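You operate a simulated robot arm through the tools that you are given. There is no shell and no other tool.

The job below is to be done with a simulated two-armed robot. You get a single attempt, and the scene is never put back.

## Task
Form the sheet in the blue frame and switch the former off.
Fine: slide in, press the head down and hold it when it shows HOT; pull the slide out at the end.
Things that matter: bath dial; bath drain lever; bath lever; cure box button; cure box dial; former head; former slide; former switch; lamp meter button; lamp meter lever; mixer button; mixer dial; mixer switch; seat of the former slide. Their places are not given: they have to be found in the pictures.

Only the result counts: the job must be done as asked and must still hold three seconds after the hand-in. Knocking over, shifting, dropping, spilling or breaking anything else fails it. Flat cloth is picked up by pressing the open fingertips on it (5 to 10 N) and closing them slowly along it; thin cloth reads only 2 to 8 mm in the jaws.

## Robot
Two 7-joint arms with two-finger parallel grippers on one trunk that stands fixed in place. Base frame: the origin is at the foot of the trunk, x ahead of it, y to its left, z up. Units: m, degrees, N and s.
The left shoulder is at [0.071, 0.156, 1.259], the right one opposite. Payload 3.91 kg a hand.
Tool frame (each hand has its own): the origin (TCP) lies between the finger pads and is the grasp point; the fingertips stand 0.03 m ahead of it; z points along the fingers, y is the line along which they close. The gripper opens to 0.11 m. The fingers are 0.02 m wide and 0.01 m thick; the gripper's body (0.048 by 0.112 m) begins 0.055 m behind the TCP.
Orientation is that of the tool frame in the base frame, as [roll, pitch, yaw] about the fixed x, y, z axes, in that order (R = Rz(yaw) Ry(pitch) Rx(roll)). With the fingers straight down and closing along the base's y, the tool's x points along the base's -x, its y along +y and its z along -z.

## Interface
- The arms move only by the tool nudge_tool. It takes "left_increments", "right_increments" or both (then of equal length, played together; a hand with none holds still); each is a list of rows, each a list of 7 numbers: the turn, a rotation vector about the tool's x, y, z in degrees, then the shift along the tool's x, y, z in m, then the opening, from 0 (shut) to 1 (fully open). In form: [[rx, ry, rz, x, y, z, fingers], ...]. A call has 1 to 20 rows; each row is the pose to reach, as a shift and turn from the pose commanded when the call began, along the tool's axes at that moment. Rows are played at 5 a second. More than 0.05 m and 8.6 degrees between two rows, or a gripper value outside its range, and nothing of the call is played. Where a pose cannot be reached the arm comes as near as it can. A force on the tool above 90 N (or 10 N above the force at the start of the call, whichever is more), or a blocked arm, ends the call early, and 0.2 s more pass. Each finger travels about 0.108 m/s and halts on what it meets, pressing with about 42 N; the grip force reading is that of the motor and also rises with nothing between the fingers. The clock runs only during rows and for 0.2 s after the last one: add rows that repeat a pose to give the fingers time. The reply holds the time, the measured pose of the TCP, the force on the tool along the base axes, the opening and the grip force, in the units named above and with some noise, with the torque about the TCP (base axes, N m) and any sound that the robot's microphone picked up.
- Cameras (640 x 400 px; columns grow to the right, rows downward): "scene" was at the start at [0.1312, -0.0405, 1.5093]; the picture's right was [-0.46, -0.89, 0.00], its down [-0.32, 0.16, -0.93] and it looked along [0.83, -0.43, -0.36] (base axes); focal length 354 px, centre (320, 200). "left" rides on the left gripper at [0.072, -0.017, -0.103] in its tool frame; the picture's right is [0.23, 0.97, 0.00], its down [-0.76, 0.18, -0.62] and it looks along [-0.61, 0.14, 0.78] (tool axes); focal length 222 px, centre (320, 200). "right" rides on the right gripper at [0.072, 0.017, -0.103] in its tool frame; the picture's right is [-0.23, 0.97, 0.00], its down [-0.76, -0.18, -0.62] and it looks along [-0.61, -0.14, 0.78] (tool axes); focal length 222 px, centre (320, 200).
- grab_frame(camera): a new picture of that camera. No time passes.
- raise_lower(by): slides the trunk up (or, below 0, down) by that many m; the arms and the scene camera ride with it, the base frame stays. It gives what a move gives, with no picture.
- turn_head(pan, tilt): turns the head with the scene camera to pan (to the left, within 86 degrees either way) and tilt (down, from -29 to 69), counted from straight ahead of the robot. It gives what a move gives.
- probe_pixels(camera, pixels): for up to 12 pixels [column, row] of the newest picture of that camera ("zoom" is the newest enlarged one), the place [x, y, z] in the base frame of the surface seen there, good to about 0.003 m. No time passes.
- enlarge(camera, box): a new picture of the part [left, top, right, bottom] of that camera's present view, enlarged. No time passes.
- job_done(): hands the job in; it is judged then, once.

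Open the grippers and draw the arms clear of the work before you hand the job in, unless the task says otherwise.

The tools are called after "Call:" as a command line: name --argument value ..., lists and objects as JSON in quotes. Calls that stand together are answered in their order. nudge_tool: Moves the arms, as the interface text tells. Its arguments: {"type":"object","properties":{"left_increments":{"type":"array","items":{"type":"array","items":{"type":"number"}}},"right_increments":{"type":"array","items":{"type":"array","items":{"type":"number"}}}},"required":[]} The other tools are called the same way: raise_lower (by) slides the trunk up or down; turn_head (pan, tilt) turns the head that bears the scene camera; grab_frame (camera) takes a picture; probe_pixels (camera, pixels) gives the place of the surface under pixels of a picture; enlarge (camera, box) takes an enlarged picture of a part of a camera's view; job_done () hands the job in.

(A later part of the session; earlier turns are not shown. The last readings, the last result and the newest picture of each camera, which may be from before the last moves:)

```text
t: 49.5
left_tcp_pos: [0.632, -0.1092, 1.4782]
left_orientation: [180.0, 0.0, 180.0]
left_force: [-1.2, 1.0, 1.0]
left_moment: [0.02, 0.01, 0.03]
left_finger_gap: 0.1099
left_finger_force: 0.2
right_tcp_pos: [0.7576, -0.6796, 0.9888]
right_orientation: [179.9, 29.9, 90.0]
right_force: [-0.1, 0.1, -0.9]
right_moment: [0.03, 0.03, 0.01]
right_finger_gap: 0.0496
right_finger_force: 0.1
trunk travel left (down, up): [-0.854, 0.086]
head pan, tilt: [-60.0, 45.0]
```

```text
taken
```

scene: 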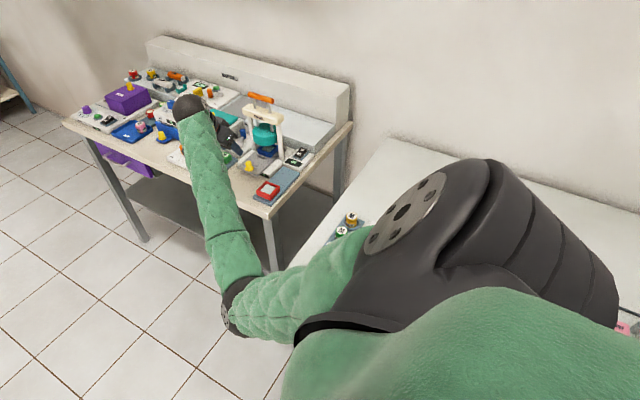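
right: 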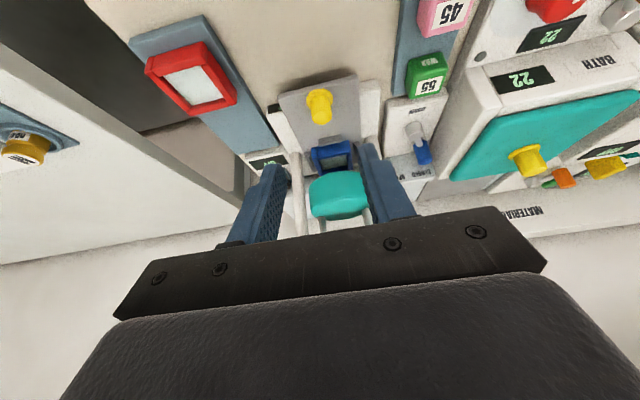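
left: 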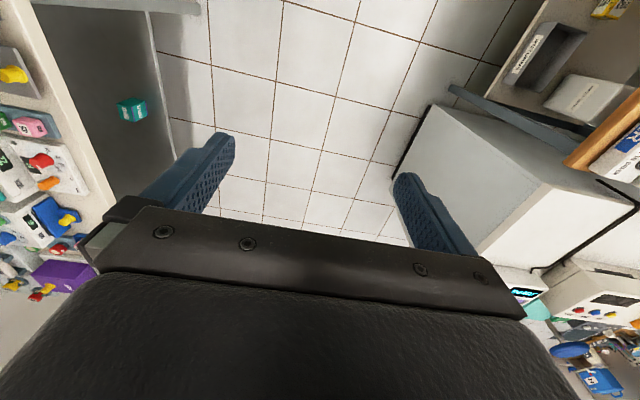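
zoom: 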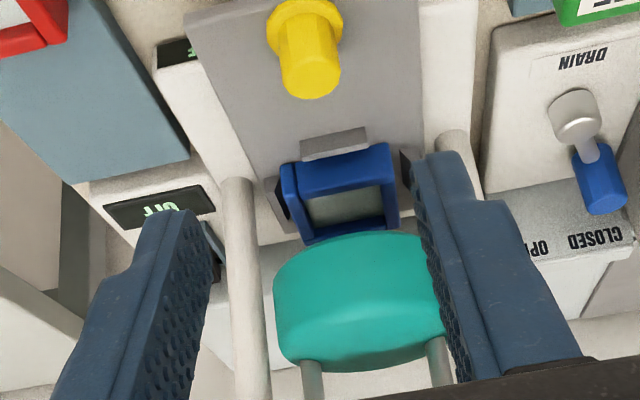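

The slide is in with the frame under the head; the former reads OFF. The switch rocker lies at about (0.651,-0.905) with the ON end raised at y≈-0.919; beside it stands the former's post, so I lift and swing the hand back 90° (tilting forward in +x) with fingers closing, to press it.

Call:
nudge_tool --right_increments '[[-3.75, 0, -6.495, -0.01047, -0.01167, -0.00647, 0.4], [-7.5, 0, -12.99, -0.02094, -0.02334, -0.01294, 0.3], [-11.25, 0, -19.485, -0.03141, -0.03501, -0.01941, 0.2], [-15, 0, -25.98, -0.04188, -0.04668, -0.02588, 0.1], [-18.75, 0, -32.475, -0.05235, -0.05835, -0.03235, 0], [-22.5, 0, -38.97, -0.06282, -0.07002, -0.03882, 0], [-26.25, 0, -45.465, -0.07329, -0.08169, -0.04529, 0], [-30, 0, -51.96, -0.08376, -0.09336, -0.05176, 0], [-33.75, 0, -58.455, -0.09423, -0.10503, -0.05823, 0], [-37.5, 0, -64.95, -0.1047, -0.1167, -0.0647, 0], [-41.25, 0, -71.445, -0.11517, -0.12837, -0.07117, 0], [-45, 0, -77.94, -0.12564, -0.14004, -0.07764, 0], [-45, 0, -77.94, -0.12564, -0.14004, -0.07764, 0]]'

Call:
grab_frame --camera "right"

Call:
grab_frame --camera "scene"

```text
t: 52.4
left_tcp_pos: [0.6329, -0.1094, 1.4772]
left_orientation: [179.9, -0.1, -179.9]
left_force: [-0.9, 0.5, -0.4]
left_moment: [-0.03, 0.02, 0.01]
left_finger_gap: 0.1099
left_finger_force: 0.1
right_tcp_pos: [0.6204, -0.7499, 1.118]
right_orientation: [180.0, 30.0, -179.9]
right_force: [0.7, -0.7, -0.4]
right_moment: [-0.01, 0.03, -0.02]
right_finger_gap: 0.0
right_finger_force: 37.8
trunk travel left (down, up): [-0.854, 0.086]
head pan, tilt: [-60.0, 45.0]
```

```text
taken
```

right: 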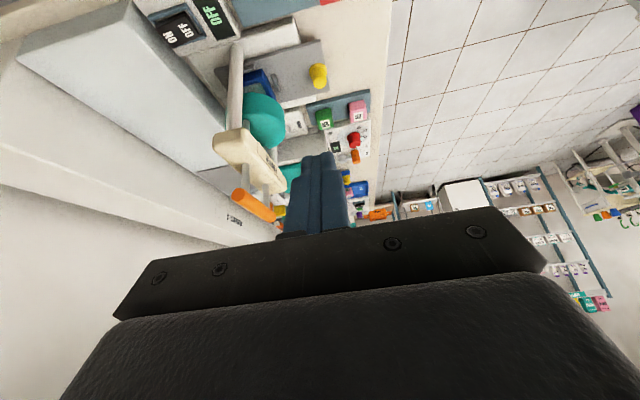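

```text
taken
```

scene: 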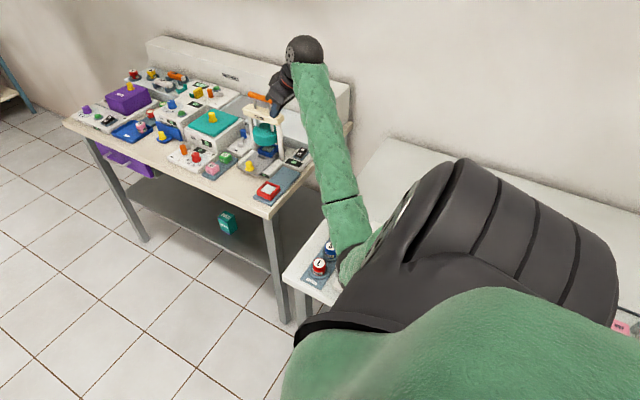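

Orientation reached. I check the elbow clearance over the side table and zoom the former region from the scene camera.

Call:
probe_pixels --camera "scene" --pixels '[[340, 262], [345, 275], [335, 235], [365, 250], [350, 200], [380, 235], [318, 267], [330, 248]]'

Call:
enlarge --camera "scene" --box '[210, 80, 360, 215]'

Call:
enlarge --camera "right" --box '[120, 0, 320, 140]'

```text
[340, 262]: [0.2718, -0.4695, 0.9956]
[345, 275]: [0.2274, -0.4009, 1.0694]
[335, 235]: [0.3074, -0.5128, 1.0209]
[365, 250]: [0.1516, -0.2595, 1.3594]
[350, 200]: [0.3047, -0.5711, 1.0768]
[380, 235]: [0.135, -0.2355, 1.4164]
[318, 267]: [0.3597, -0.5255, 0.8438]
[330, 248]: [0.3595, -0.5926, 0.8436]
```

```text
2.96 times, centred on (285, 148) of scene
```

zoom: 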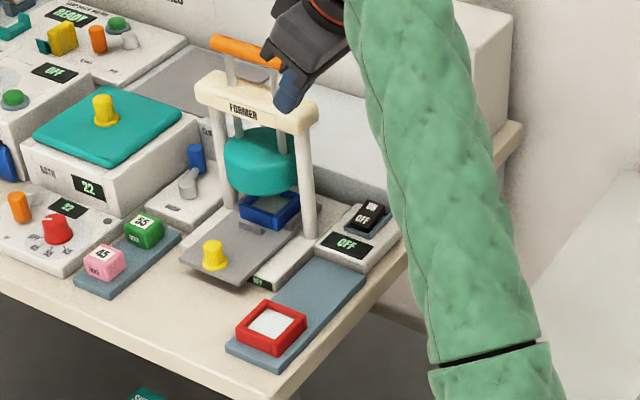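

```text
2.86 times, centred on (220, 70) of right
```

zoom: 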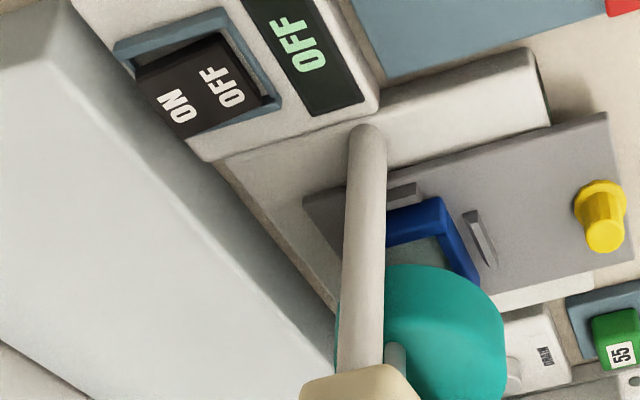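

The rocker's ON end (zoom 185,105) is raised, away from the display. I probe the rocker, the housing, the box behind, and the head/handle geometry.

Call:
probe_pixels --camera "zoom" --pixels '[[175, 105], [185, 95], [230, 90], [240, 100], [205, 80], [150, 90], [195, 125], [210, 140], [100, 150], [60, 40], [130, 50], [300, 50]]'

Call:
probe_pixels --camera "right" --pixels '[[237, 194], [255, 207], [270, 217], [230, 145], [255, 165], [262, 110], [277, 135], [100, 60], [160, 110], [245, 110], [275, 185], [40, 60]]'

```text
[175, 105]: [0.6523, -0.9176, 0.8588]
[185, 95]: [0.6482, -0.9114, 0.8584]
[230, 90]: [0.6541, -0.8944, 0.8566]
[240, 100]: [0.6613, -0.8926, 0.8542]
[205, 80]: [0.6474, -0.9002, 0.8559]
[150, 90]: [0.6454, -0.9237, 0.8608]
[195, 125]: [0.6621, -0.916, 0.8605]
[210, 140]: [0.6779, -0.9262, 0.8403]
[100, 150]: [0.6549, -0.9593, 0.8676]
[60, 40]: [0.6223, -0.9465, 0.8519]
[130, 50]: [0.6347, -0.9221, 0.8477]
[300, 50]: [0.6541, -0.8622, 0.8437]
```

```text
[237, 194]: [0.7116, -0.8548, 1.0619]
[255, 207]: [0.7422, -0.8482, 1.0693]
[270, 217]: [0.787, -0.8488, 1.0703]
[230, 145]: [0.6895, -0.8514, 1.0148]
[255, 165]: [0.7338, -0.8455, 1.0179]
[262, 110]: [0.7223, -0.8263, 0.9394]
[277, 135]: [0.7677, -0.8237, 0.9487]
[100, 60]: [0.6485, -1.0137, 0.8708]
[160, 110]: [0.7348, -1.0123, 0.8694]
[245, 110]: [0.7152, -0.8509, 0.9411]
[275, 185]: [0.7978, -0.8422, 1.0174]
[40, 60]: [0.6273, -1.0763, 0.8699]
```

Rocker spans y −0.887…−0.925 (ON end raised to z≈0.861), the block behind is low (0.87), and the bar top is at z≈1.07. I raise the trunk 0.08 m for elbow room and move the closed fingers over the ON end.

Call:
raise_lower --by 0.08

Call:
nudge_tool --right_increments '[[0, 0, 0, 0, -0.042, 0, 0], [0, 0, 0, 0, -0.084, 0, 0], [0, 0, 0, 0, -0.127, 0, 0], [0, 0, 0, 0, -0.169, 0, 0], [0, 0, 0, 0.02, -0.169, 0.043, 0], [0, 0, 0, 0.04, -0.169, 0.086, 0], [0, 0, 0, 0.06, -0.169, 0.129, 0], [0, 0, 0, 0.06, -0.169, 0.129, 0]]'

Call:
grab_frame --camera "scene"

Call:
grab_frame --camera "right"

```text
t: 53.5
left_tcp_pos: [0.6322, -0.1082, 1.5569]
left_orientation: [179.9, -0.1, 180.0]
left_force: [0.6, -0.2, 0.3]
left_moment: [0.0, 0.02, 0.01]
left_finger_gap: 0.1102
left_finger_force: 0.0
right_tcp_pos: [0.6203, -0.7498, 1.1973]
right_orientation: [180.0, 30.0, 179.9]
right_force: [-0.5, 0.1, 0.2]
right_moment: [0.02, -0.03, 0.02]
right_finger_gap: 0.0
right_finger_force: 38.2
trunk travel left (down, up): [-0.934, 0.006]
head pan, tilt: [-60.0, 45.0]
```

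```text
t: 55.3
left_tcp_pos: [0.632, -0.1095, 1.5575]
left_orientation: [179.9, -0.1, 180.0]
left_force: [0.9, 0.4, 0.2]
left_moment: [0.0, 0.02, 0.0]
left_finger_gap: 0.1099
left_finger_force: 0.1
right_tcp_pos: [0.6333, -0.9197, 1.057]
right_orientation: [180.0, 29.9, 180.0]
right_force: [-0.3, 0.6, -0.5]
right_moment: [0.02, 0.0, -0.03]
right_finger_gap: 0.0001
right_finger_force: 38.0
trunk travel left (down, up): [-0.934, 0.006]
head pan, tilt: [-60.0, 45.0]
```

```text
taken
```

scene: 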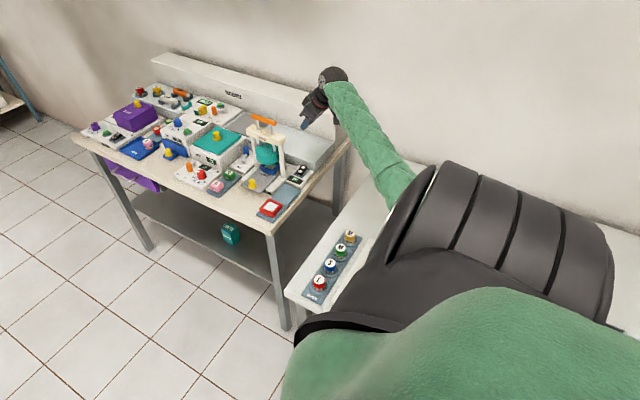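

```text
taken
```

right: 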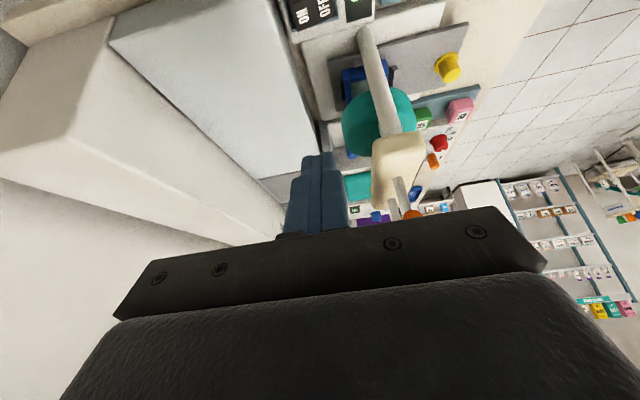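

The hand is above the switch end at z 1.057 with the elbow well clear. I descend to just above the ON end.

Call:
nudge_tool --right_increments '[[0, 0, 0, 0.02, 0, 0.04, 0], [0, 0, 0, 0.04, 0, 0.08, 0], [0, 0, 0, 0.06, 0, 0.12, 0], [0, 0, 0, 0.067, 0, 0.1355, 0], [0, 0, 0, 0.067, 0, 0.1355, 0]]'

Call:
grab_frame --camera "scene"

Call:
enlarge --camera "scene" --box '[230, 90, 380, 220]'

Call:
enlarge --camera "right" --box '[240, 80, 400, 210]'

```text
t: 56.5
left_tcp_pos: [0.6308, -0.1091, 1.5574]
left_orientation: [180.0, -0.1, -180.0]
left_force: [0.5, -0.3, 0.1]
left_moment: [0.0, 0.01, -0.01]
left_finger_gap: 0.1099
left_finger_force: 0.0
right_tcp_pos: [0.6421, -0.9191, 0.906]
right_orientation: [-180.0, 30.0, 180.0]
right_force: [0.1, 0.6, 0.0]
right_moment: [0.0, -0.01, 0.0]
right_finger_gap: 0.0
right_finger_force: 37.5
trunk travel left (down, up): [-0.934, 0.006]
head pan, tilt: [-60.0, 45.0]
```

```text
taken
```

scene: 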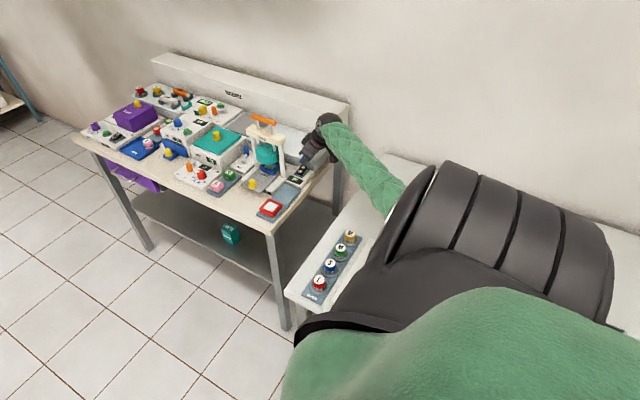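

```text
3.08 times, centred on (305, 155) of scene
```

zoom: 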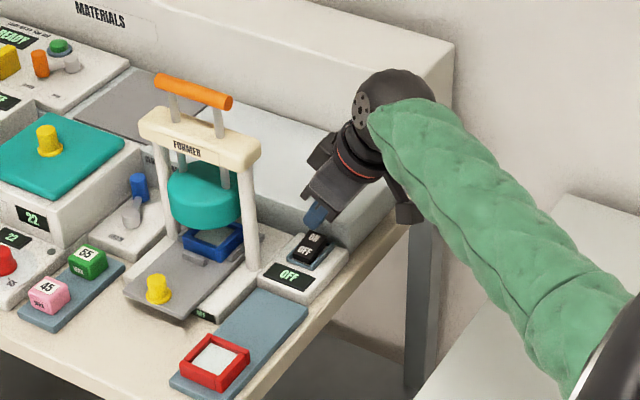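

```text
3.08 times, centred on (320, 145) of right
```

zoom: 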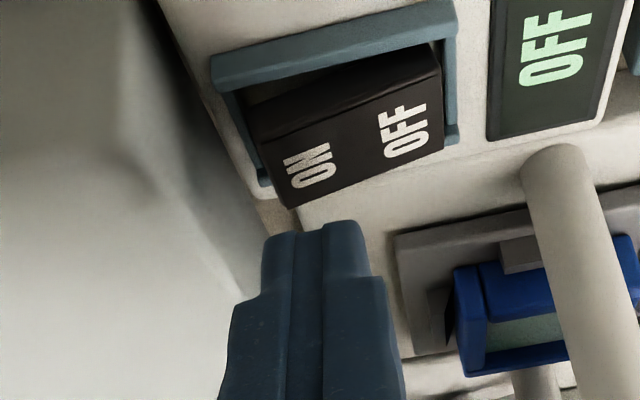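

The fingertips hover near the ON end. I probe the tip and rocker in this view for precise placing.

Call:
probe_pixels --camera "zoom" --pixels '[[315, 228], [275, 240], [345, 225], [305, 165], [290, 200], [260, 125], [435, 60], [440, 140], [400, 130], [340, 110], [325, 300], [350, 185]]'

```text
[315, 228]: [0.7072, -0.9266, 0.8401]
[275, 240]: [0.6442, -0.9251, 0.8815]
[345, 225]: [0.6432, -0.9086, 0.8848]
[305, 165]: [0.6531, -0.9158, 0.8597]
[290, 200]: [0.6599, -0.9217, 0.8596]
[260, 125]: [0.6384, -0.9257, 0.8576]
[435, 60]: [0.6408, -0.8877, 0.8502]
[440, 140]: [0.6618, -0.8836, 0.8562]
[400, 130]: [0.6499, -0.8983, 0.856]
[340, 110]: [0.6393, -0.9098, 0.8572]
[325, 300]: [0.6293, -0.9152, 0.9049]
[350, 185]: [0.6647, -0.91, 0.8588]
```

Rocker spans x 0.639–0.664, ON end top at z≈0.860. I press down on it: descend 1.8 cm and look at force, sound and display.

Call:
nudge_tool --right_increments '[[0, 0, 0, 0.0034, 0, 0.0119, 0], [0, 0, 0, 0.0049, 0, 0.0145, 0], [0, 0, 0, 0.0064, 0, 0.0171, 0], [0, 0, 0, 0.0064, 0, 0.0171, 0]]'

Call:
enlarge --camera "scene" --box '[270, 140, 330, 195]'

```text
t: 57.5
left_tcp_pos: [0.632, -0.1092, 1.5585]
left_orientation: [180.0, 0.1, -180.0]
left_force: [-0.1, -0.1, 0.4]
left_moment: [0.0, 0.02, 0.0]
left_finger_gap: 0.11
left_finger_force: 0.1
right_tcp_pos: [0.644, -0.9188, 0.8874]
right_orientation: [180.0, 30.0, 180.0]
right_force: [-0.2, 0.9, 0.2]
right_moment: [0.02, 0.01, -0.02]
right_finger_gap: 0.0
right_finger_force: 37.8
trunk travel left (down, up): [-0.934, 0.006]
head pan, tilt: [-60.0, 45.0]
```

```text
7.27 times, centred on (300, 168) of scene
```

zoom: 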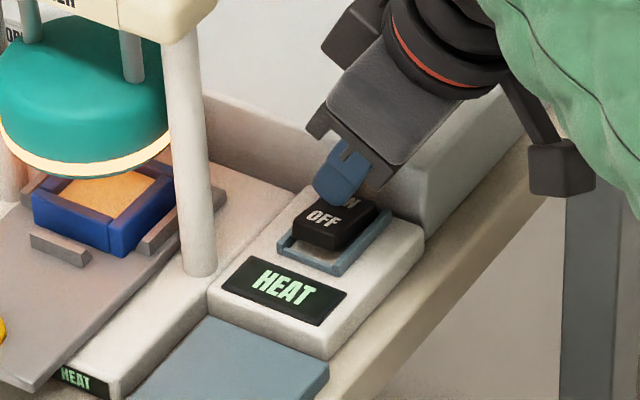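

The switch turned over: the display shows HEAT and the head glows. I lift off and go straight above the orange bar's middle, ready to press.

Call:
nudge_tool --right_increments '[[0, 0, 0, -0.0229, 0, -0.0396, 0], [0, 0, 0, -0.0457, 0, -0.0792, 0], [0, 0, 0, -0.0686, 0, -0.1188, 0], [0, 0, 0, -0.0914, 0, -0.1584, 0], [0, 0, 0, -0.1143, 0, -0.198, 0], [0, 0, 0, -0.1431, 0.023, -0.1814, 0], [0, 0, 0, -0.1718, 0.046, -0.1647, 0], [0, 0, 0, -0.2006, 0.069, -0.1481, 0], [0, 0, 0, -0.2006, 0.069, -0.1481, 0]]'

Call:
grab_frame --camera "scene"

Call:
enlarge --camera "scene" --box '[230, 90, 330, 195]'

Call:
grab_frame --camera "right"

```text
t: 59.5
left_tcp_pos: [0.6303, -0.1087, 1.5573]
left_orientation: [179.9, 0.0, 180.0]
left_force: [-0.6, -0.7, -0.1]
left_moment: [-0.01, -0.02, -0.02]
left_finger_gap: 0.1102
left_finger_force: 0.1
right_tcp_pos: [0.7456, -0.8516, 1.1175]
right_orientation: [180.0, 30.0, 180.0]
right_force: [0.2, -0.7, -0.4]
right_moment: [0.0, 0.02, 0.02]
right_finger_gap: 0.0
right_finger_force: 37.6
trunk travel left (down, up): [-0.934, 0.006]
head pan, tilt: [-60.0, 45.0]
```

```text
taken
```

scene: 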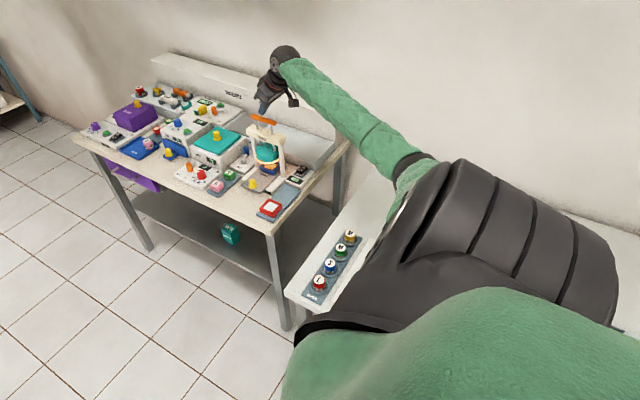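

```text
3.81 times, centred on (280, 142) of scene
```

zoom: 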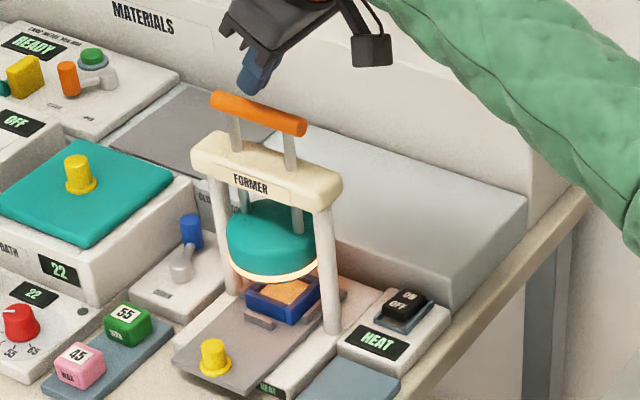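

```text
taken
```

right: 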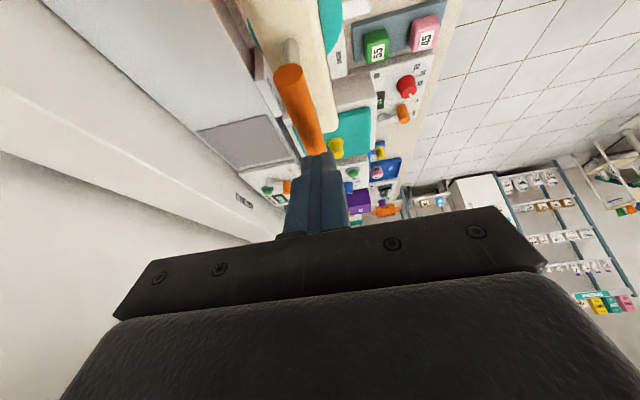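

The display still shows HEAT. Tip is above the bar; I probe tip and bar for alignment while waiting (no time passes).

Call:
probe_pixels --camera "zoom" --pixels '[[250, 90], [262, 92], [255, 75], [225, 103], [258, 113], [295, 125], [258, 105], [265, 150], [240, 270], [320, 260], [280, 295], [205, 140]]'

Call:
probe_pixels --camera "right" --pixels '[[290, 75], [300, 105], [312, 140], [318, 150], [325, 155], [310, 160], [335, 158], [280, 85], [300, 75]]'

```text
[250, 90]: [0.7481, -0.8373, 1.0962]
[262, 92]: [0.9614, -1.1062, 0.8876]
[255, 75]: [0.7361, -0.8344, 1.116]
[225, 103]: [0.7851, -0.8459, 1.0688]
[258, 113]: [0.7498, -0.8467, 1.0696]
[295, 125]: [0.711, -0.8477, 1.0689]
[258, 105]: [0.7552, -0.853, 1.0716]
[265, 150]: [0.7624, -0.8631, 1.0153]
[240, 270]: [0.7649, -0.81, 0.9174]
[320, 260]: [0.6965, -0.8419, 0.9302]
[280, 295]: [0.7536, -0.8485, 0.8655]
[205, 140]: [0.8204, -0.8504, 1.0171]
```

```text
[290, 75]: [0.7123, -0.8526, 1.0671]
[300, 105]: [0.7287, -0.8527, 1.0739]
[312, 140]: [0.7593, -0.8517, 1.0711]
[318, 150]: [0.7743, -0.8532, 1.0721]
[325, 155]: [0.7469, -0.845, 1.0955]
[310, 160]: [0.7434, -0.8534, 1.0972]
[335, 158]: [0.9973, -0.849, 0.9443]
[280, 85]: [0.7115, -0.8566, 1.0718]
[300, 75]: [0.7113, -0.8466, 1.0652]
```

Bar top is at z≈1.0735, y≈-0.8525, and the tip is centred over it. I lower to a few mm above the bar and wait a second, then look at the display.

Call:
nudge_tool --right_increments '[[0, 0, 0, 0.0045, 0, 0.0078, 0], [0, 0, 0, 0.0045, 0, 0.0078, 0], [0, 0, 0, 0.0045, 0, 0.0078, 0]]'

Call:
enlarge --camera "scene" --box '[230, 90, 330, 195]'

```text
t: 60.3
left_tcp_pos: [0.6322, -0.109, 1.5574]
left_orientation: [-180.0, 0.0, 180.0]
left_force: [-1.0, -0.3, 0.4]
left_moment: [0.01, 0.01, 0.04]
left_finger_gap: 0.1101
left_finger_force: 0.1
right_tcp_pos: [0.7464, -0.8501, 1.1082]
right_orientation: [180.0, 30.0, -179.9]
right_force: [-0.9, 0.3, 0.5]
right_moment: [-0.02, 0.0, 0.03]
right_finger_gap: 0.0001
right_finger_force: 37.4
trunk travel left (down, up): [-0.934, 0.006]
head pan, tilt: [-60.0, 45.0]
```

```text
3.81 times, centred on (280, 142) of scene
```

zoom: 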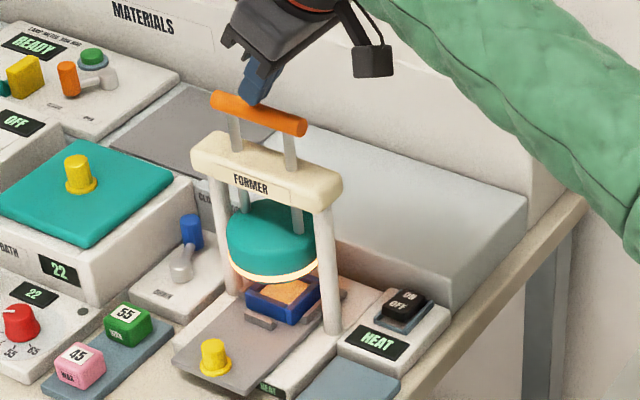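

Display still HEAT at t=60.3. I hold still for about a second and look again.

Call:
nudge_tool --right_increments '[[0, 0, 0, 0, 0, 0, 0], [0, 0, 0, 0, 0, 0, 0], [0, 0, 0, 0, 0, 0, 0], [0, 0, 0, 0, 0, 0, 0]]'

Call:
enlarge --camera "scene" --box '[230, 90, 330, 195]'

```text
t: 61.3
left_tcp_pos: [0.6329, -0.108, 1.559]
left_orientation: [-180.0, 0.1, -180.0]
left_force: [0.7, 0.7, 0.2]
left_moment: [0.02, 0.02, 0.02]
left_finger_gap: 0.1098
left_finger_force: 0.0
right_tcp_pos: [0.7455, -0.8503, 1.1073]
right_orientation: [-180.0, 30.0, 179.9]
right_force: [-0.3, -0.2, 0.0]
right_moment: [0.03, -0.01, -0.01]
right_finger_gap: 0.0
right_finger_force: 37.9
trunk travel left (down, up): [-0.934, 0.006]
head pan, tilt: [-60.0, 45.0]
```

```text
3.81 times, centred on (280, 142) of scene
```

zoom: 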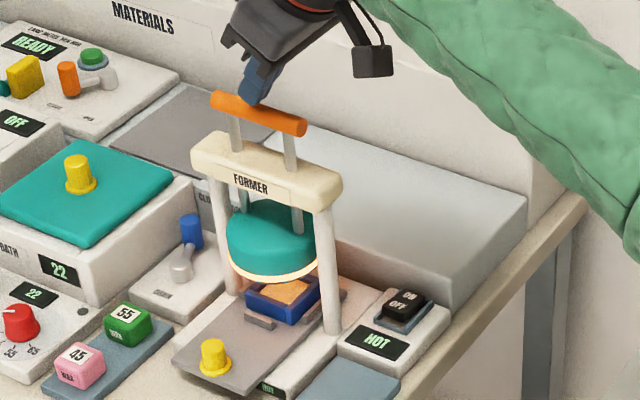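

The display now shows HOT. I press the bar down about 4.6 cm and hold briefly, watching the force.

Call:
nudge_tool --right_increments '[[0, 0, 0, 0.006, 0, 0.0104, 0], [0, 0, 0, 0.012, 0, 0.0208, 0], [0, 0, 0, 0.018, 0, 0.0312, 0], [0, 0, 0, 0.023, 0, 0.0398, 0], [0, 0, 0, 0.023, 0, 0.0398, 0]]'

Call:
enlarge --camera "scene" --box '[230, 90, 330, 195]'

```text
t: 62.5
left_tcp_pos: [0.6295, -0.1069, 1.5586]
left_orientation: [-179.9, 0.1, -180.0]
left_force: [-0.1, -0.6, 0.4]
left_moment: [-0.03, -0.02, 0.02]
left_finger_gap: 0.1099
left_finger_force: 0.0
right_tcp_pos: [0.743, -0.8492, 1.067]
right_orientation: [-179.9, 30.3, -179.9]
right_force: [4.4, -3.4, 30.5]
right_moment: [-0.28, -0.4, 0.0]
right_finger_gap: 0.0
right_finger_force: 37.6
trunk travel left (down, up): [-0.934, 0.006]
head pan, tilt: [-60.0, 45.0]
```

```text
3.81 times, centred on (280, 142) of scene
```

zoom: 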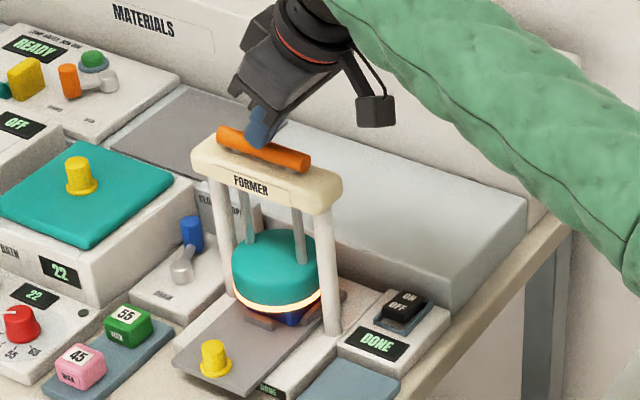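

The display shows DONE with the head fully down. I raise the fingers straight up and see whether the head follows.

Call:
nudge_tool --right_increments '[[0, 0, 0, -0.006, 0, -0.0104, 0], [0, 0, 0, -0.015, 0, -0.026, 0], [0, 0, 0, -0.025, 0, -0.0433, 0], [0, 0, 0, -0.035, 0, -0.0606, 0], [0, 0, 0, -0.035, 0, -0.0606, 0]]'

Call:
enlarge --camera "scene" --box '[230, 90, 330, 195]'

```text
t: 63.7
left_tcp_pos: [0.6318, -0.1093, 1.5573]
left_orientation: [-179.9, 0.1, -179.9]
left_force: [0.5, 0.2, -0.1]
left_moment: [-0.01, 0.02, 0.05]
left_finger_gap: 0.1099
left_finger_force: 0.2
right_tcp_pos: [0.7444, -0.8498, 1.131]
right_orientation: [-180.0, 30.0, -180.0]
right_force: [0.9, 0.5, 0.2]
right_moment: [0.0, -0.01, 0.0]
right_finger_gap: 0.0002
right_finger_force: 38.1
trunk travel left (down, up): [-0.934, 0.006]
head pan, tilt: [-60.0, 45.0]
```

```text
3.81 times, centred on (280, 142) of scene
```

zoom: 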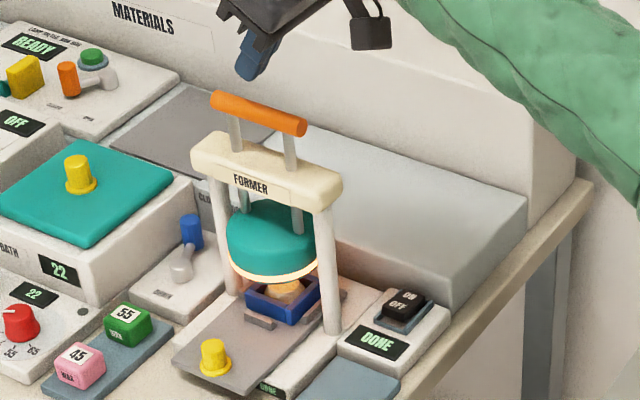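

The head sprang back up and the sheet now shows a dome; display DONE. Next I switch the heater off quickly: move over the rocker's OFF end (y≈-0.893) and press it.

Call:
nudge_tool --right_increments '[[0, 0, 0, 0.029, -0.0143, -0.0167, 0], [0, 0, 0, 0.058, -0.0287, -0.0335, 0], [0, 0, 0, 0.08695, -0.043, -0.0502, 0], [0, 0, 0, 0.10955, -0.043, -0.01106, 0], [0, 0, 0, 0.13215, -0.043, 0.02808, 0], [0, 0, 0, 0.15475, -0.043, 0.06722, 0], [0, 0, 0, 0.17735, -0.043, 0.10636, 0], [0, 0, 0, 0.19995, -0.043, 0.1455, 0], [0, 0, 0, 0.205, -0.043, 0.1542, 0], [0, 0, 0, 0.209, -0.043, 0.1611, 0], [0, 0, 0, 0.209, -0.043, 0.1611, 0]]'

Call:
enlarge --camera "scene" --box '[240, 110, 330, 200]'

```text
t: 66.1
left_tcp_pos: [0.6327, -0.1098, 1.5583]
left_orientation: [-179.9, -0.1, 180.0]
left_force: [0.1, -0.1, 0.3]
left_moment: [-0.01, 0.02, -0.02]
left_finger_gap: 0.1099
left_finger_force: 0.0
right_tcp_pos: [0.6435, -0.8928, 0.8857]
right_orientation: [-179.9, 30.0, 179.9]
right_force: [-0.5, 0.0, -0.4]
right_moment: [-0.02, -0.03, -0.01]
right_finger_gap: 0.0
right_finger_force: 38.0
trunk travel left (down, up): [-0.934, 0.006]
head pan, tilt: [-60.0, 45.0]
```

```text
4.44 times, centred on (285, 155) of scene
```

zoom: 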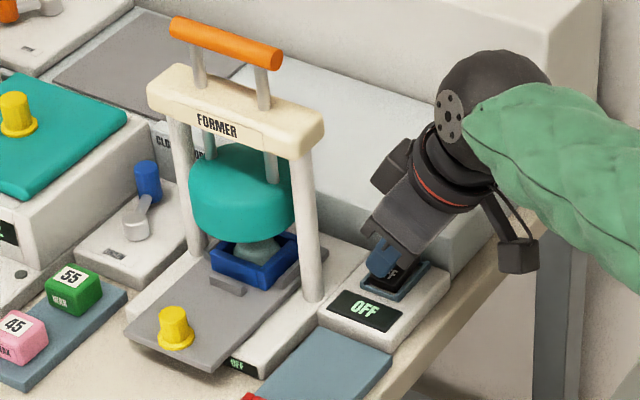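

The display reads OFF and the sheet in the blue frame is domed. Now I lift off, go round the post and come to a pre-grasp above the slide knob with the fingers opening along y.

Call:
nudge_tool --right_increments '[[0, 0, 0, -0.02, 0, -0.0346, 0], [0, 0, 0, -0.04, 0, -0.0693, 0], [0, 0, 0, -0.06, 0, -0.1039, 0], [0, 0, 0, -0.06, 0.0487, -0.1039, 0.2], [0, 0, 0, -0.06, 0.0973, -0.1039, 0.45], [0, 0, 0, -0.06, 0.146, -0.1039, 0.45], [0, 0, 0, -0.0752, 0.146, -0.0663, 0.45], [0, 0, 0, -0.0906, 0.146, -0.0278, 0.45], [0, 0, 0, -0.0906, 0.146, -0.0278, 0.45]]'

Call:
grab_frame --camera "scene"

Call:
enlarge --camera "scene" --box '[220, 90, 340, 210]'

Call:
grab_frame --camera "right"

```text
t: 68.1
left_tcp_pos: [0.6286, -0.1079, 1.56]
left_orientation: [180.0, 0.0, 180.0]
left_force: [-0.4, 0.4, -0.7]
left_moment: [0.0, -0.01, 0.02]
left_finger_gap: 0.1099
left_finger_force: 0.2
right_tcp_pos: [0.7071, -0.7474, 0.9572]
right_orientation: [-180.0, 30.0, 180.0]
right_force: [-0.5, 0.4, -0.3]
right_moment: [0.02, -0.01, -0.02]
right_finger_gap: 0.0496
right_finger_force: 0.1
trunk travel left (down, up): [-0.934, 0.006]
head pan, tilt: [-60.0, 45.0]
```

```text
taken
```

scene: 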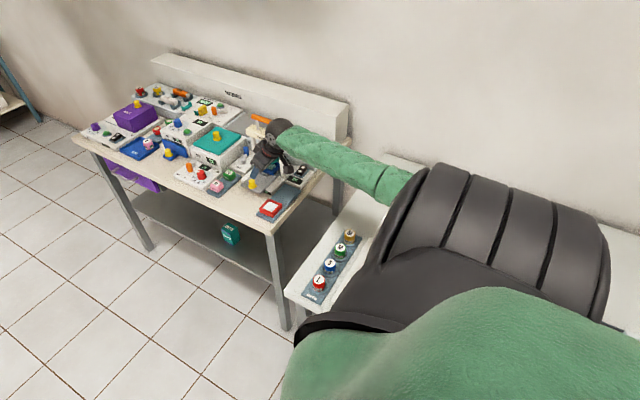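

```text
3.33 times, centred on (280, 150) of scene
```

zoom: 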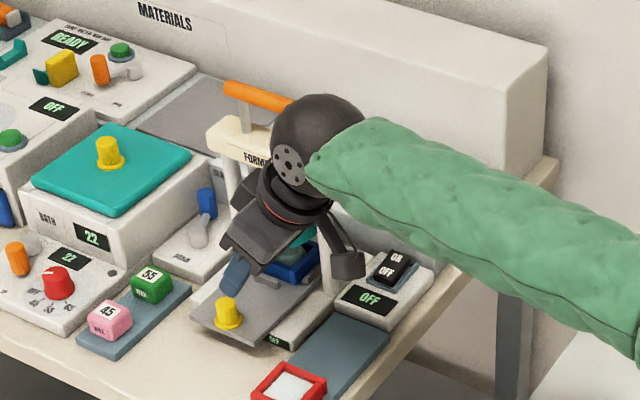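

```text
taken
```

right: 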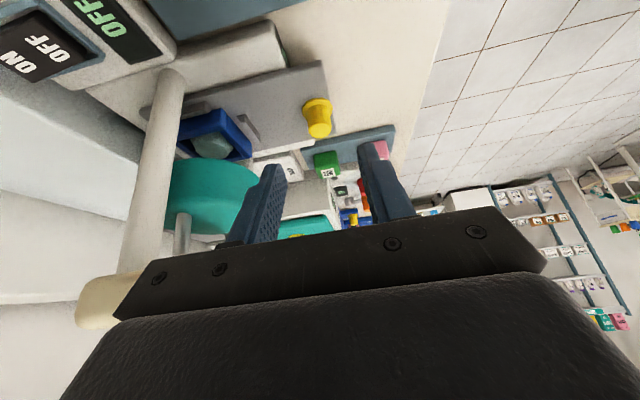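

The knob (right view (318,118)) lies ahead between the fingers. I probe the forearm height and the knob's place.

Call:
probe_pixels --camera "scene" --pixels '[[405, 175], [400, 195], [380, 180], [350, 165], [395, 205]]'

Call:
probe_pixels --camera "right" --pixels '[[316, 105], [320, 130], [306, 103], [329, 103], [318, 118], [265, 185], [370, 160]]'

```text
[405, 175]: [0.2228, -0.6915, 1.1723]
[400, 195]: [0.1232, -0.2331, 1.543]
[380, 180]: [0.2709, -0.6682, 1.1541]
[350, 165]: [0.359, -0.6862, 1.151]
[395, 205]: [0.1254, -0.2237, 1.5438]
```

```text
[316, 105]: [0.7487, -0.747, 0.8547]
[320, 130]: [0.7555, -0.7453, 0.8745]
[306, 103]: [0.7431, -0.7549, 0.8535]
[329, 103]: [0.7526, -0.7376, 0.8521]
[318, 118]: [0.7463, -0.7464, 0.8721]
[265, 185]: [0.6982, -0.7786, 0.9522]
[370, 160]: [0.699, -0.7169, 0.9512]
```

Elbow is at z≈1.15, well clear; knob at (0.757,-0.7465). I advance 0.08 m along the tool axis and close on the knob.

Call:
nudge_tool --right_increments '[[0, 0, 0, 0, 0, 0.03, 0.45], [0, 0, 0, 0, 0.0005, 0.06, 0.45], [0, 0, 0, 0, 0.0005, 0.079, 0.45], [0, 0, 0, 0, 0.0005, 0.079, 0.3], [0, 0, 0, 0, 0.0005, 0.079, 0.2], [0, 0, 0, 0, 0.0005, 0.079, 0.1], [0, 0, 0, 0, 0.0005, 0.079, 0.05], [0, 0, 0, 0, 0.0005, 0.079, 0.05]]'

Call:
enlarge --camera "right" --box '[160, 40, 420, 220]'

```text
t: 69.9
left_tcp_pos: [0.633, -0.1098, 1.557]
left_orientation: [179.9, 0.0, 180.0]
left_force: [1.1, -0.5, -0.2]
left_moment: [0.03, 0.0, 0.01]
left_finger_gap: 0.1098
left_finger_force: 0.0
right_tcp_pos: [0.7468, -0.7475, 0.8866]
right_orientation: [-180.0, 29.9, -179.9]
right_force: [1.1, -0.8, -1.9]
right_moment: [-0.41, 0.01, 0.01]
right_finger_gap: 0.0212
right_finger_force: 44.7
trunk travel left (down, up): [-0.934, 0.006]
head pan, tilt: [-60.0, 45.0]
```

```text
2.22 times, centred on (290, 130) of right
```

zoom: 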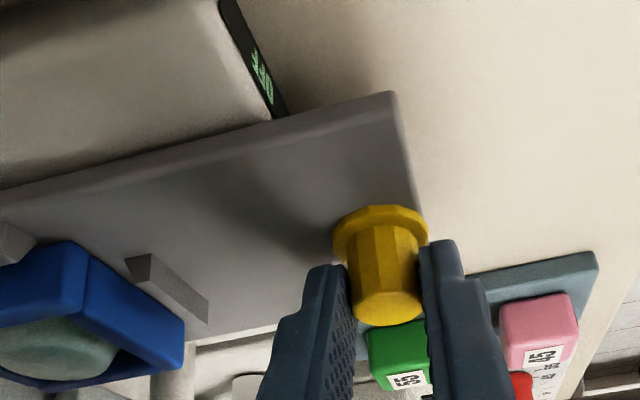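

The knob is held between the fingers along y (gap 0.0212). I pull the slide out by 0.09 m in 1 cm steps.

Call:
nudge_tool --right_increments '[[0, 0, 0, 0, 0.008, 0, 0.05], [0, 0, 0, 0, 0.018, 0, 0.05], [0, 0, 0, 0, 0.028, 0, 0.05], [0, 0, 0, 0, 0.038, 0, 0.05], [0, 0, 0, 0, 0.048, 0, 0.05], [0, 0, 0, 0, 0.058, 0, 0.05], [0, 0, 0, 0, 0.068, 0, 0.05], [0, 0, 0, 0, 0.078, 0, 0.05], [0, 0, 0, 0, 0.086, 0, 0.05], [0, 0, 0, 0, 0.092, 0, 0.05], [0, 0, 0, 0, 0.092, 0, 0.05]]'

Call:
enlarge --camera "scene" --box '[220, 100, 340, 220]'

```text
t: 72.3
left_tcp_pos: [0.63, -0.1096, 1.5581]
left_orientation: [180.0, -0.1, 180.0]
left_force: [0.8, 0.7, -0.7]
left_moment: [0.0, -0.01, 0.02]
left_finger_gap: 0.1103
left_finger_force: 0.1
right_tcp_pos: [0.747, -0.6558, 0.8881]
right_orientation: [179.9, 30.0, -180.0]
right_force: [-18.7, 0.2, -11.1]
right_moment: [-0.44, 0.5, 0.0]
right_finger_gap: 0.021
right_finger_force: 44.8
trunk travel left (down, up): [-0.934, 0.006]
head pan, tilt: [-60.0, 45.0]
```

```text
3.33 times, centred on (280, 160) of scene
```

zoom: 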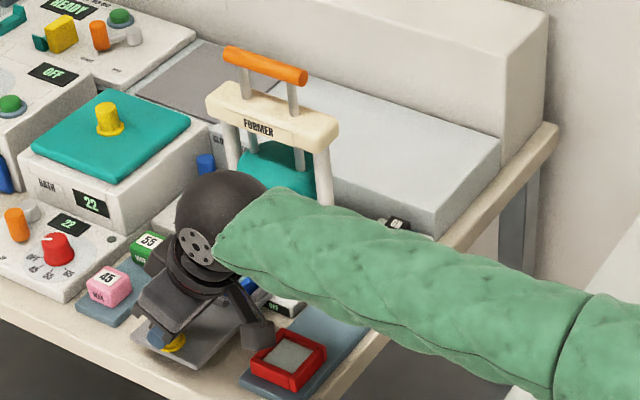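

Out by 0.092 m. I pull the last bit in small steps until the stop's resistance shows.

Call:
nudge_tool --right_increments '[[0, 0, 0, 0, 0.002, 0, 0.05], [0, 0, 0, 0, 0.004, 0, 0.05], [0, 0, 0, 0, 0.006, 0, 0.05], [0, 0, 0, 0, 0.006, 0, 0.05]]'

```text
t: 73.3
left_tcp_pos: [0.632, -0.1098, 1.5589]
left_orientation: [179.9, 0.1, 180.0]
left_force: [-0.8, 0.7, 0.5]
left_moment: [0.01, -0.01, 0.01]
left_finger_gap: 0.1097
left_finger_force: 0.1
right_tcp_pos: [0.7469, -0.6491, 0.887]
right_orientation: [179.9, 29.9, 179.9]
right_force: [-20.9, -2.2, -14.7]
right_moment: [-0.5, 0.58, 0.04]
right_finger_gap: 0.0212
right_finger_force: 45.1
trunk travel left (down, up): [-0.934, 0.006]
head pan, tilt: [-60.0, 45.0]
```

Slight resistance starts; two more mm to confirm the stop.

Call:
nudge_tool --right_increments '[[0, 0, 0, 0, 0.0015, 0, 0.05], [0, 0, 0, 0, 0.003, 0, 0.05], [0, 0, 0, 0, 0.003, 0, 0.05]]'

```text
t: 74.1
left_tcp_pos: [0.6317, -0.1129, 1.5577]
left_orientation: [179.9, 0.0, -180.0]
left_force: [-0.3, -0.1, -0.2]
left_moment: [-0.01, -0.02, 0.0]
left_finger_gap: 0.1102
left_finger_force: 0.1
right_tcp_pos: [0.747, -0.6487, 0.8868]
right_orientation: [-180.0, 30.0, 179.9]
right_force: [-17.3, -19.7, -14.7]
right_moment: [-0.93, 0.91, -0.27]
right_finger_gap: 0.0212
right_finger_force: 44.5
trunk travel left (down, up): [-0.934, 0.006]
head pan, tilt: [-60.0, 45.0]
```

The stop is reached (−19.7 N). I ease off 2 mm, open the fingers, and back away along the tool axis.

Call:
nudge_tool --right_increments '[[0, 0, 0, 0, -0.002, 0, 0.05], [0, 0, 0, 0, -0.002, 0, 0.2], [0, 0, 0, 0, -0.002, 0, 0.35], [0, 0, 0, 0, -0.002, 0, 0.45], [0, 0, 0, 0, -0.002, 0, 0.45], [0, 0, 0, 0, -0.002, -0.03, 0.45], [0, 0, 0, 0, -0.002, -0.07, 0.45], [0, 0, 0, 0, -0.002, -0.11, 0.45], [0, 0, 0, 0, -0.002, -0.15, 0.6], [0, 0, 0, 0, -0.002, -0.15, 0.6]]'

Call:
grab_frame --camera "scene"

Call:
grab_frame --camera "right"

Call:
enlarge --camera "right" --box '[160, 0, 400, 160]'

```text
t: 76.3
left_tcp_pos: [0.6319, -0.1093, 1.5567]
left_orientation: [180.0, -0.1, 180.0]
left_force: [0.2, 0.4, 0.0]
left_moment: [0.02, 0.02, 0.0]
left_finger_gap: 0.1099
left_finger_force: 0.0
right_tcp_pos: [0.6718, -0.648, 1.0188]
right_orientation: [179.9, 29.9, 179.9]
right_force: [-0.4, 0.5, 0.1]
right_moment: [-0.01, 0.02, 0.01]
right_finger_gap: 0.0661
right_finger_force: 0.1
trunk travel left (down, up): [-0.934, 0.006]
head pan, tilt: [-60.0, 45.0]
```

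```text
taken
```

scene: 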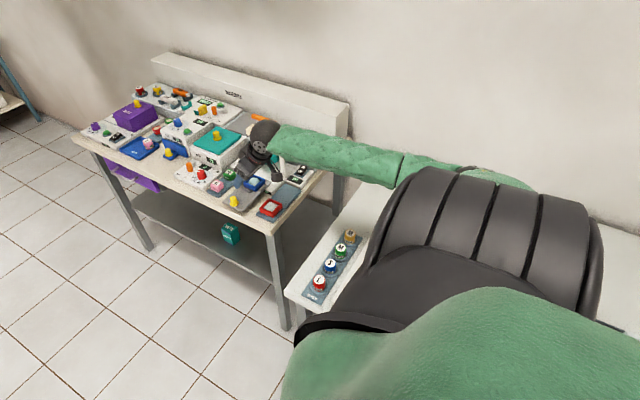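

```text
taken
```

right: 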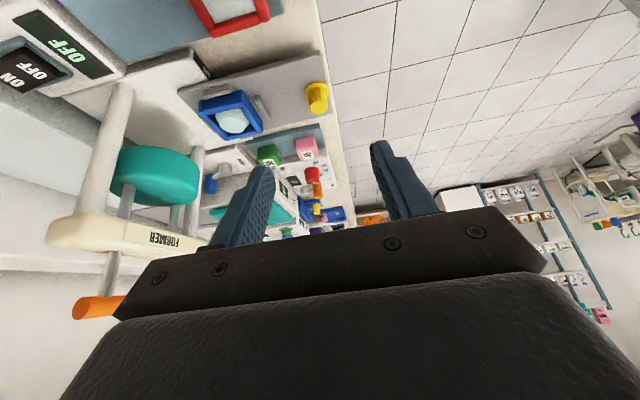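

```text
2.50 times, centred on (280, 80) of right
```

zoom: 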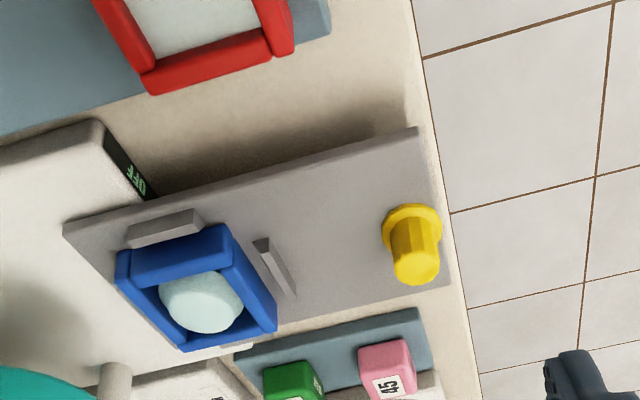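

The slide is out with the blue frame and its domed sheet seated, and the former shows OFF. I withdraw the right hand up and back, clear of the work.

Call:
nudge_tool --right_increments '[[0, 0, 0, -0.006, 0.0106, -0.04, 0.8], [0, 0, 0, -0.0115, 0.0212, -0.08, 1], [0, 0, 0, -0.0173, 0.0319, -0.12, 1], [0, 0, 0, -0.023, 0.0425, -0.16, 1], [0, 0, 0, -0.0288, 0.0531, -0.2, 1], [0, 0, 0, -0.0345, 0.0638, -0.24, 1], [0, 0, 0, -0.04, 0.0744, -0.28, 1], [0, 0, 0, -0.046, 0.085, -0.32, 1], [0, 0, 0, -0.046, 0.085, -0.32, 1]]'

Call:
grab_frame --camera "scene"

Call:
enlarge --camera "scene" --box '[200, 100, 350, 230]'

Call:
grab_frame --camera "right"

```text
t: 78.3
left_tcp_pos: [0.6319, -0.1094, 1.5573]
left_orientation: [-179.9, 0.0, -180.0]
left_force: [0.1, -0.2, 0.5]
left_moment: [-0.03, 0.03, -0.01]
left_finger_gap: 0.1098
left_finger_force: 0.1
right_tcp_pos: [0.553, -0.5618, 1.3183]
right_orientation: [180.0, 30.0, 180.0]
right_force: [0.3, 0.1, 0.1]
right_moment: [0.0, 0.02, -0.02]
right_finger_gap: 0.1099
right_finger_force: 0.0
trunk travel left (down, up): [-0.934, 0.006]
head pan, tilt: [-60.0, 45.0]
```

```text
taken
```

scene: 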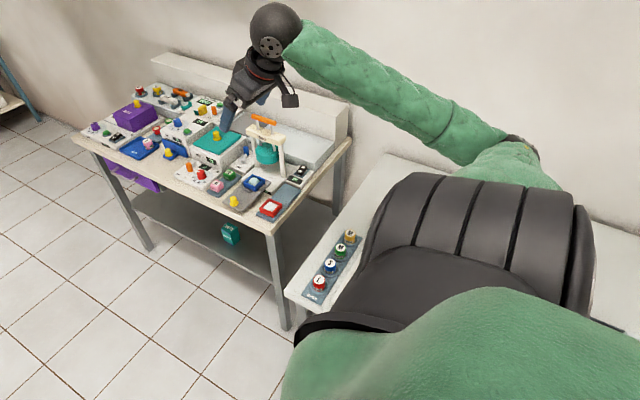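

```text
3.08 times, centred on (275, 165) of scene
```

zoom: 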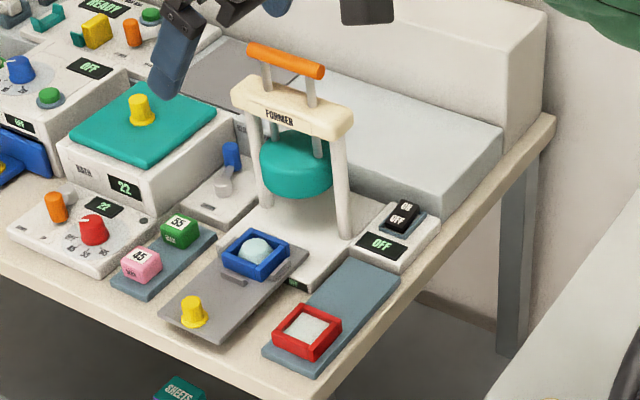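

```text
taken
```

right: 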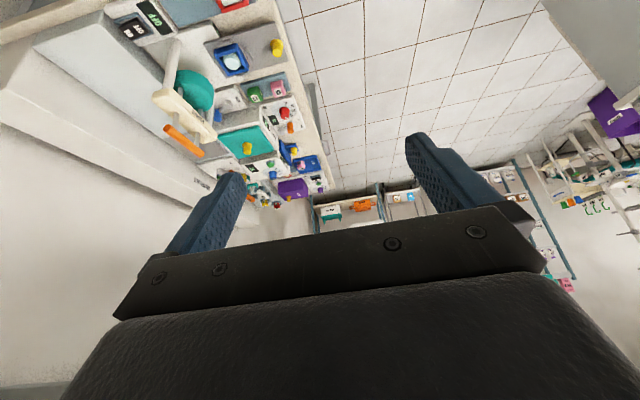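

Everything on the bench looks as at the start apart from the former and frame. To check the side table where the elbow touched, I turn the left hand (away from all objects) by 90° so its camera looks that way.

Call:
nudge_tool --left_increments '[[0, 0, 8, 0, 0, 0, 1], [0, 0, 16, 0, 0, 0, 1], [0, 0, 24, 0, 0, 0, 1], [0, 0, 32, 0, 0, 0, 1], [0, 0, 40, 0, 0, 0, 1], [0, 0, 48, 0, 0, 0, 1], [0, 0, 56, 0, 0, 0, 1], [0, 0, 64, 0, 0, 0, 1], [0, 0, 72, 0, 0, 0, 1], [0, 0, 80, 0, 0, 0, 1], [0, 0, 88, 0, 0, 0, 1], [0, 0, 90, 0, 0, 0, 1]]'

Call:
grab_frame --camera "left"

```text
t: 80.9
left_tcp_pos: [0.5887, -0.1171, 1.5555]
left_orientation: [-179.9, 0.0, 90.8]
left_force: [0.5, 0.4, 0.3]
left_moment: [-0.05, -0.04, -0.02]
left_finger_gap: 0.11
left_finger_force: 0.0
left hand out of reach, approached as far as the arm can: row 11, 12
right_tcp_pos: [0.5516, -0.5626, 1.3195]
right_orientation: [-179.9, 30.1, -180.0]
right_force: [-0.4, -0.1, -0.6]
right_moment: [0.0, 0.0, 0.0]
right_finger_gap: 0.1101
right_finger_force: 0.2
trunk travel left (down, up): [-0.934, 0.006]
head pan, tilt: [-60.0, 45.0]
```

```text
taken
```

left: 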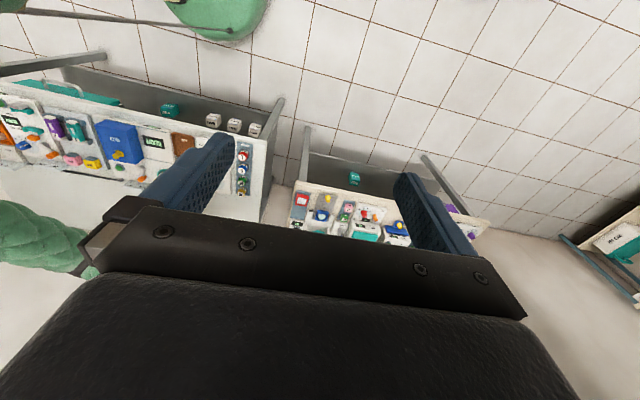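

The left finger covers the device beside the vials. I shut the left gripper (nothing in it) to clear the view, and look again.

Call:
nudge_tool --left_increments '[[0, 0, 0, 0, 0, 0, 0.7], [0, 0, 0, 0, 0, 0, 0.4], [0, 0, 0, 0, 0, 0, 0.2], [0, 0, 0, 0, 0, 0, 0.2]]'

Call:
enlarge --camera "left" --box '[100, 100, 280, 225]'

Call:
enlarge --camera "left" --box '[0, 70, 160, 210]'

```text
t: 81.9
left_tcp_pos: [0.5888, -0.1158, 1.5564]
left_orientation: [-179.9, 0.1, 90.9]
left_force: [-0.2, -0.8, 0.4]
left_moment: [0.0, 0.01, 0.01]
left_finger_gap: 0.022
left_finger_force: 0.0
right_tcp_pos: [0.551, -0.5625, 1.319]
right_orientation: [-179.9, 30.0, -179.9]
right_force: [-0.7, 0.4, 0.9]
right_moment: [0.03, -0.03, 0.04]
right_finger_gap: 0.1098
right_finger_force: 0.0
trunk travel left (down, up): [-0.934, 0.006]
head pan, tilt: [-60.0, 45.0]
```

```text
3.20 times, centred on (190, 162) of left
```

zoom: 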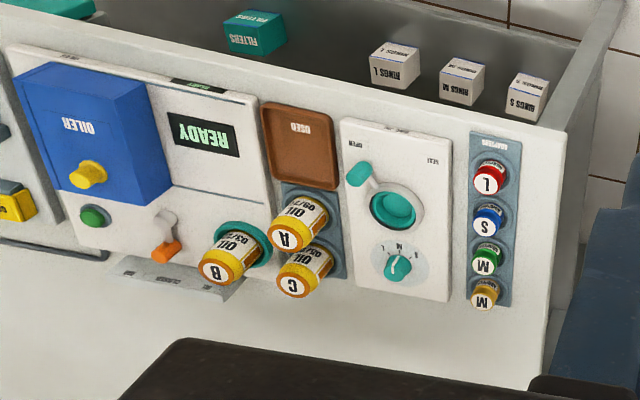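

```text
2.86 times, centred on (80, 140) of left
```

zoom: 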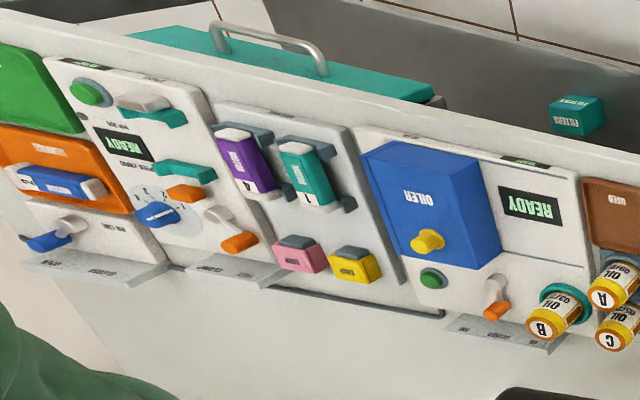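

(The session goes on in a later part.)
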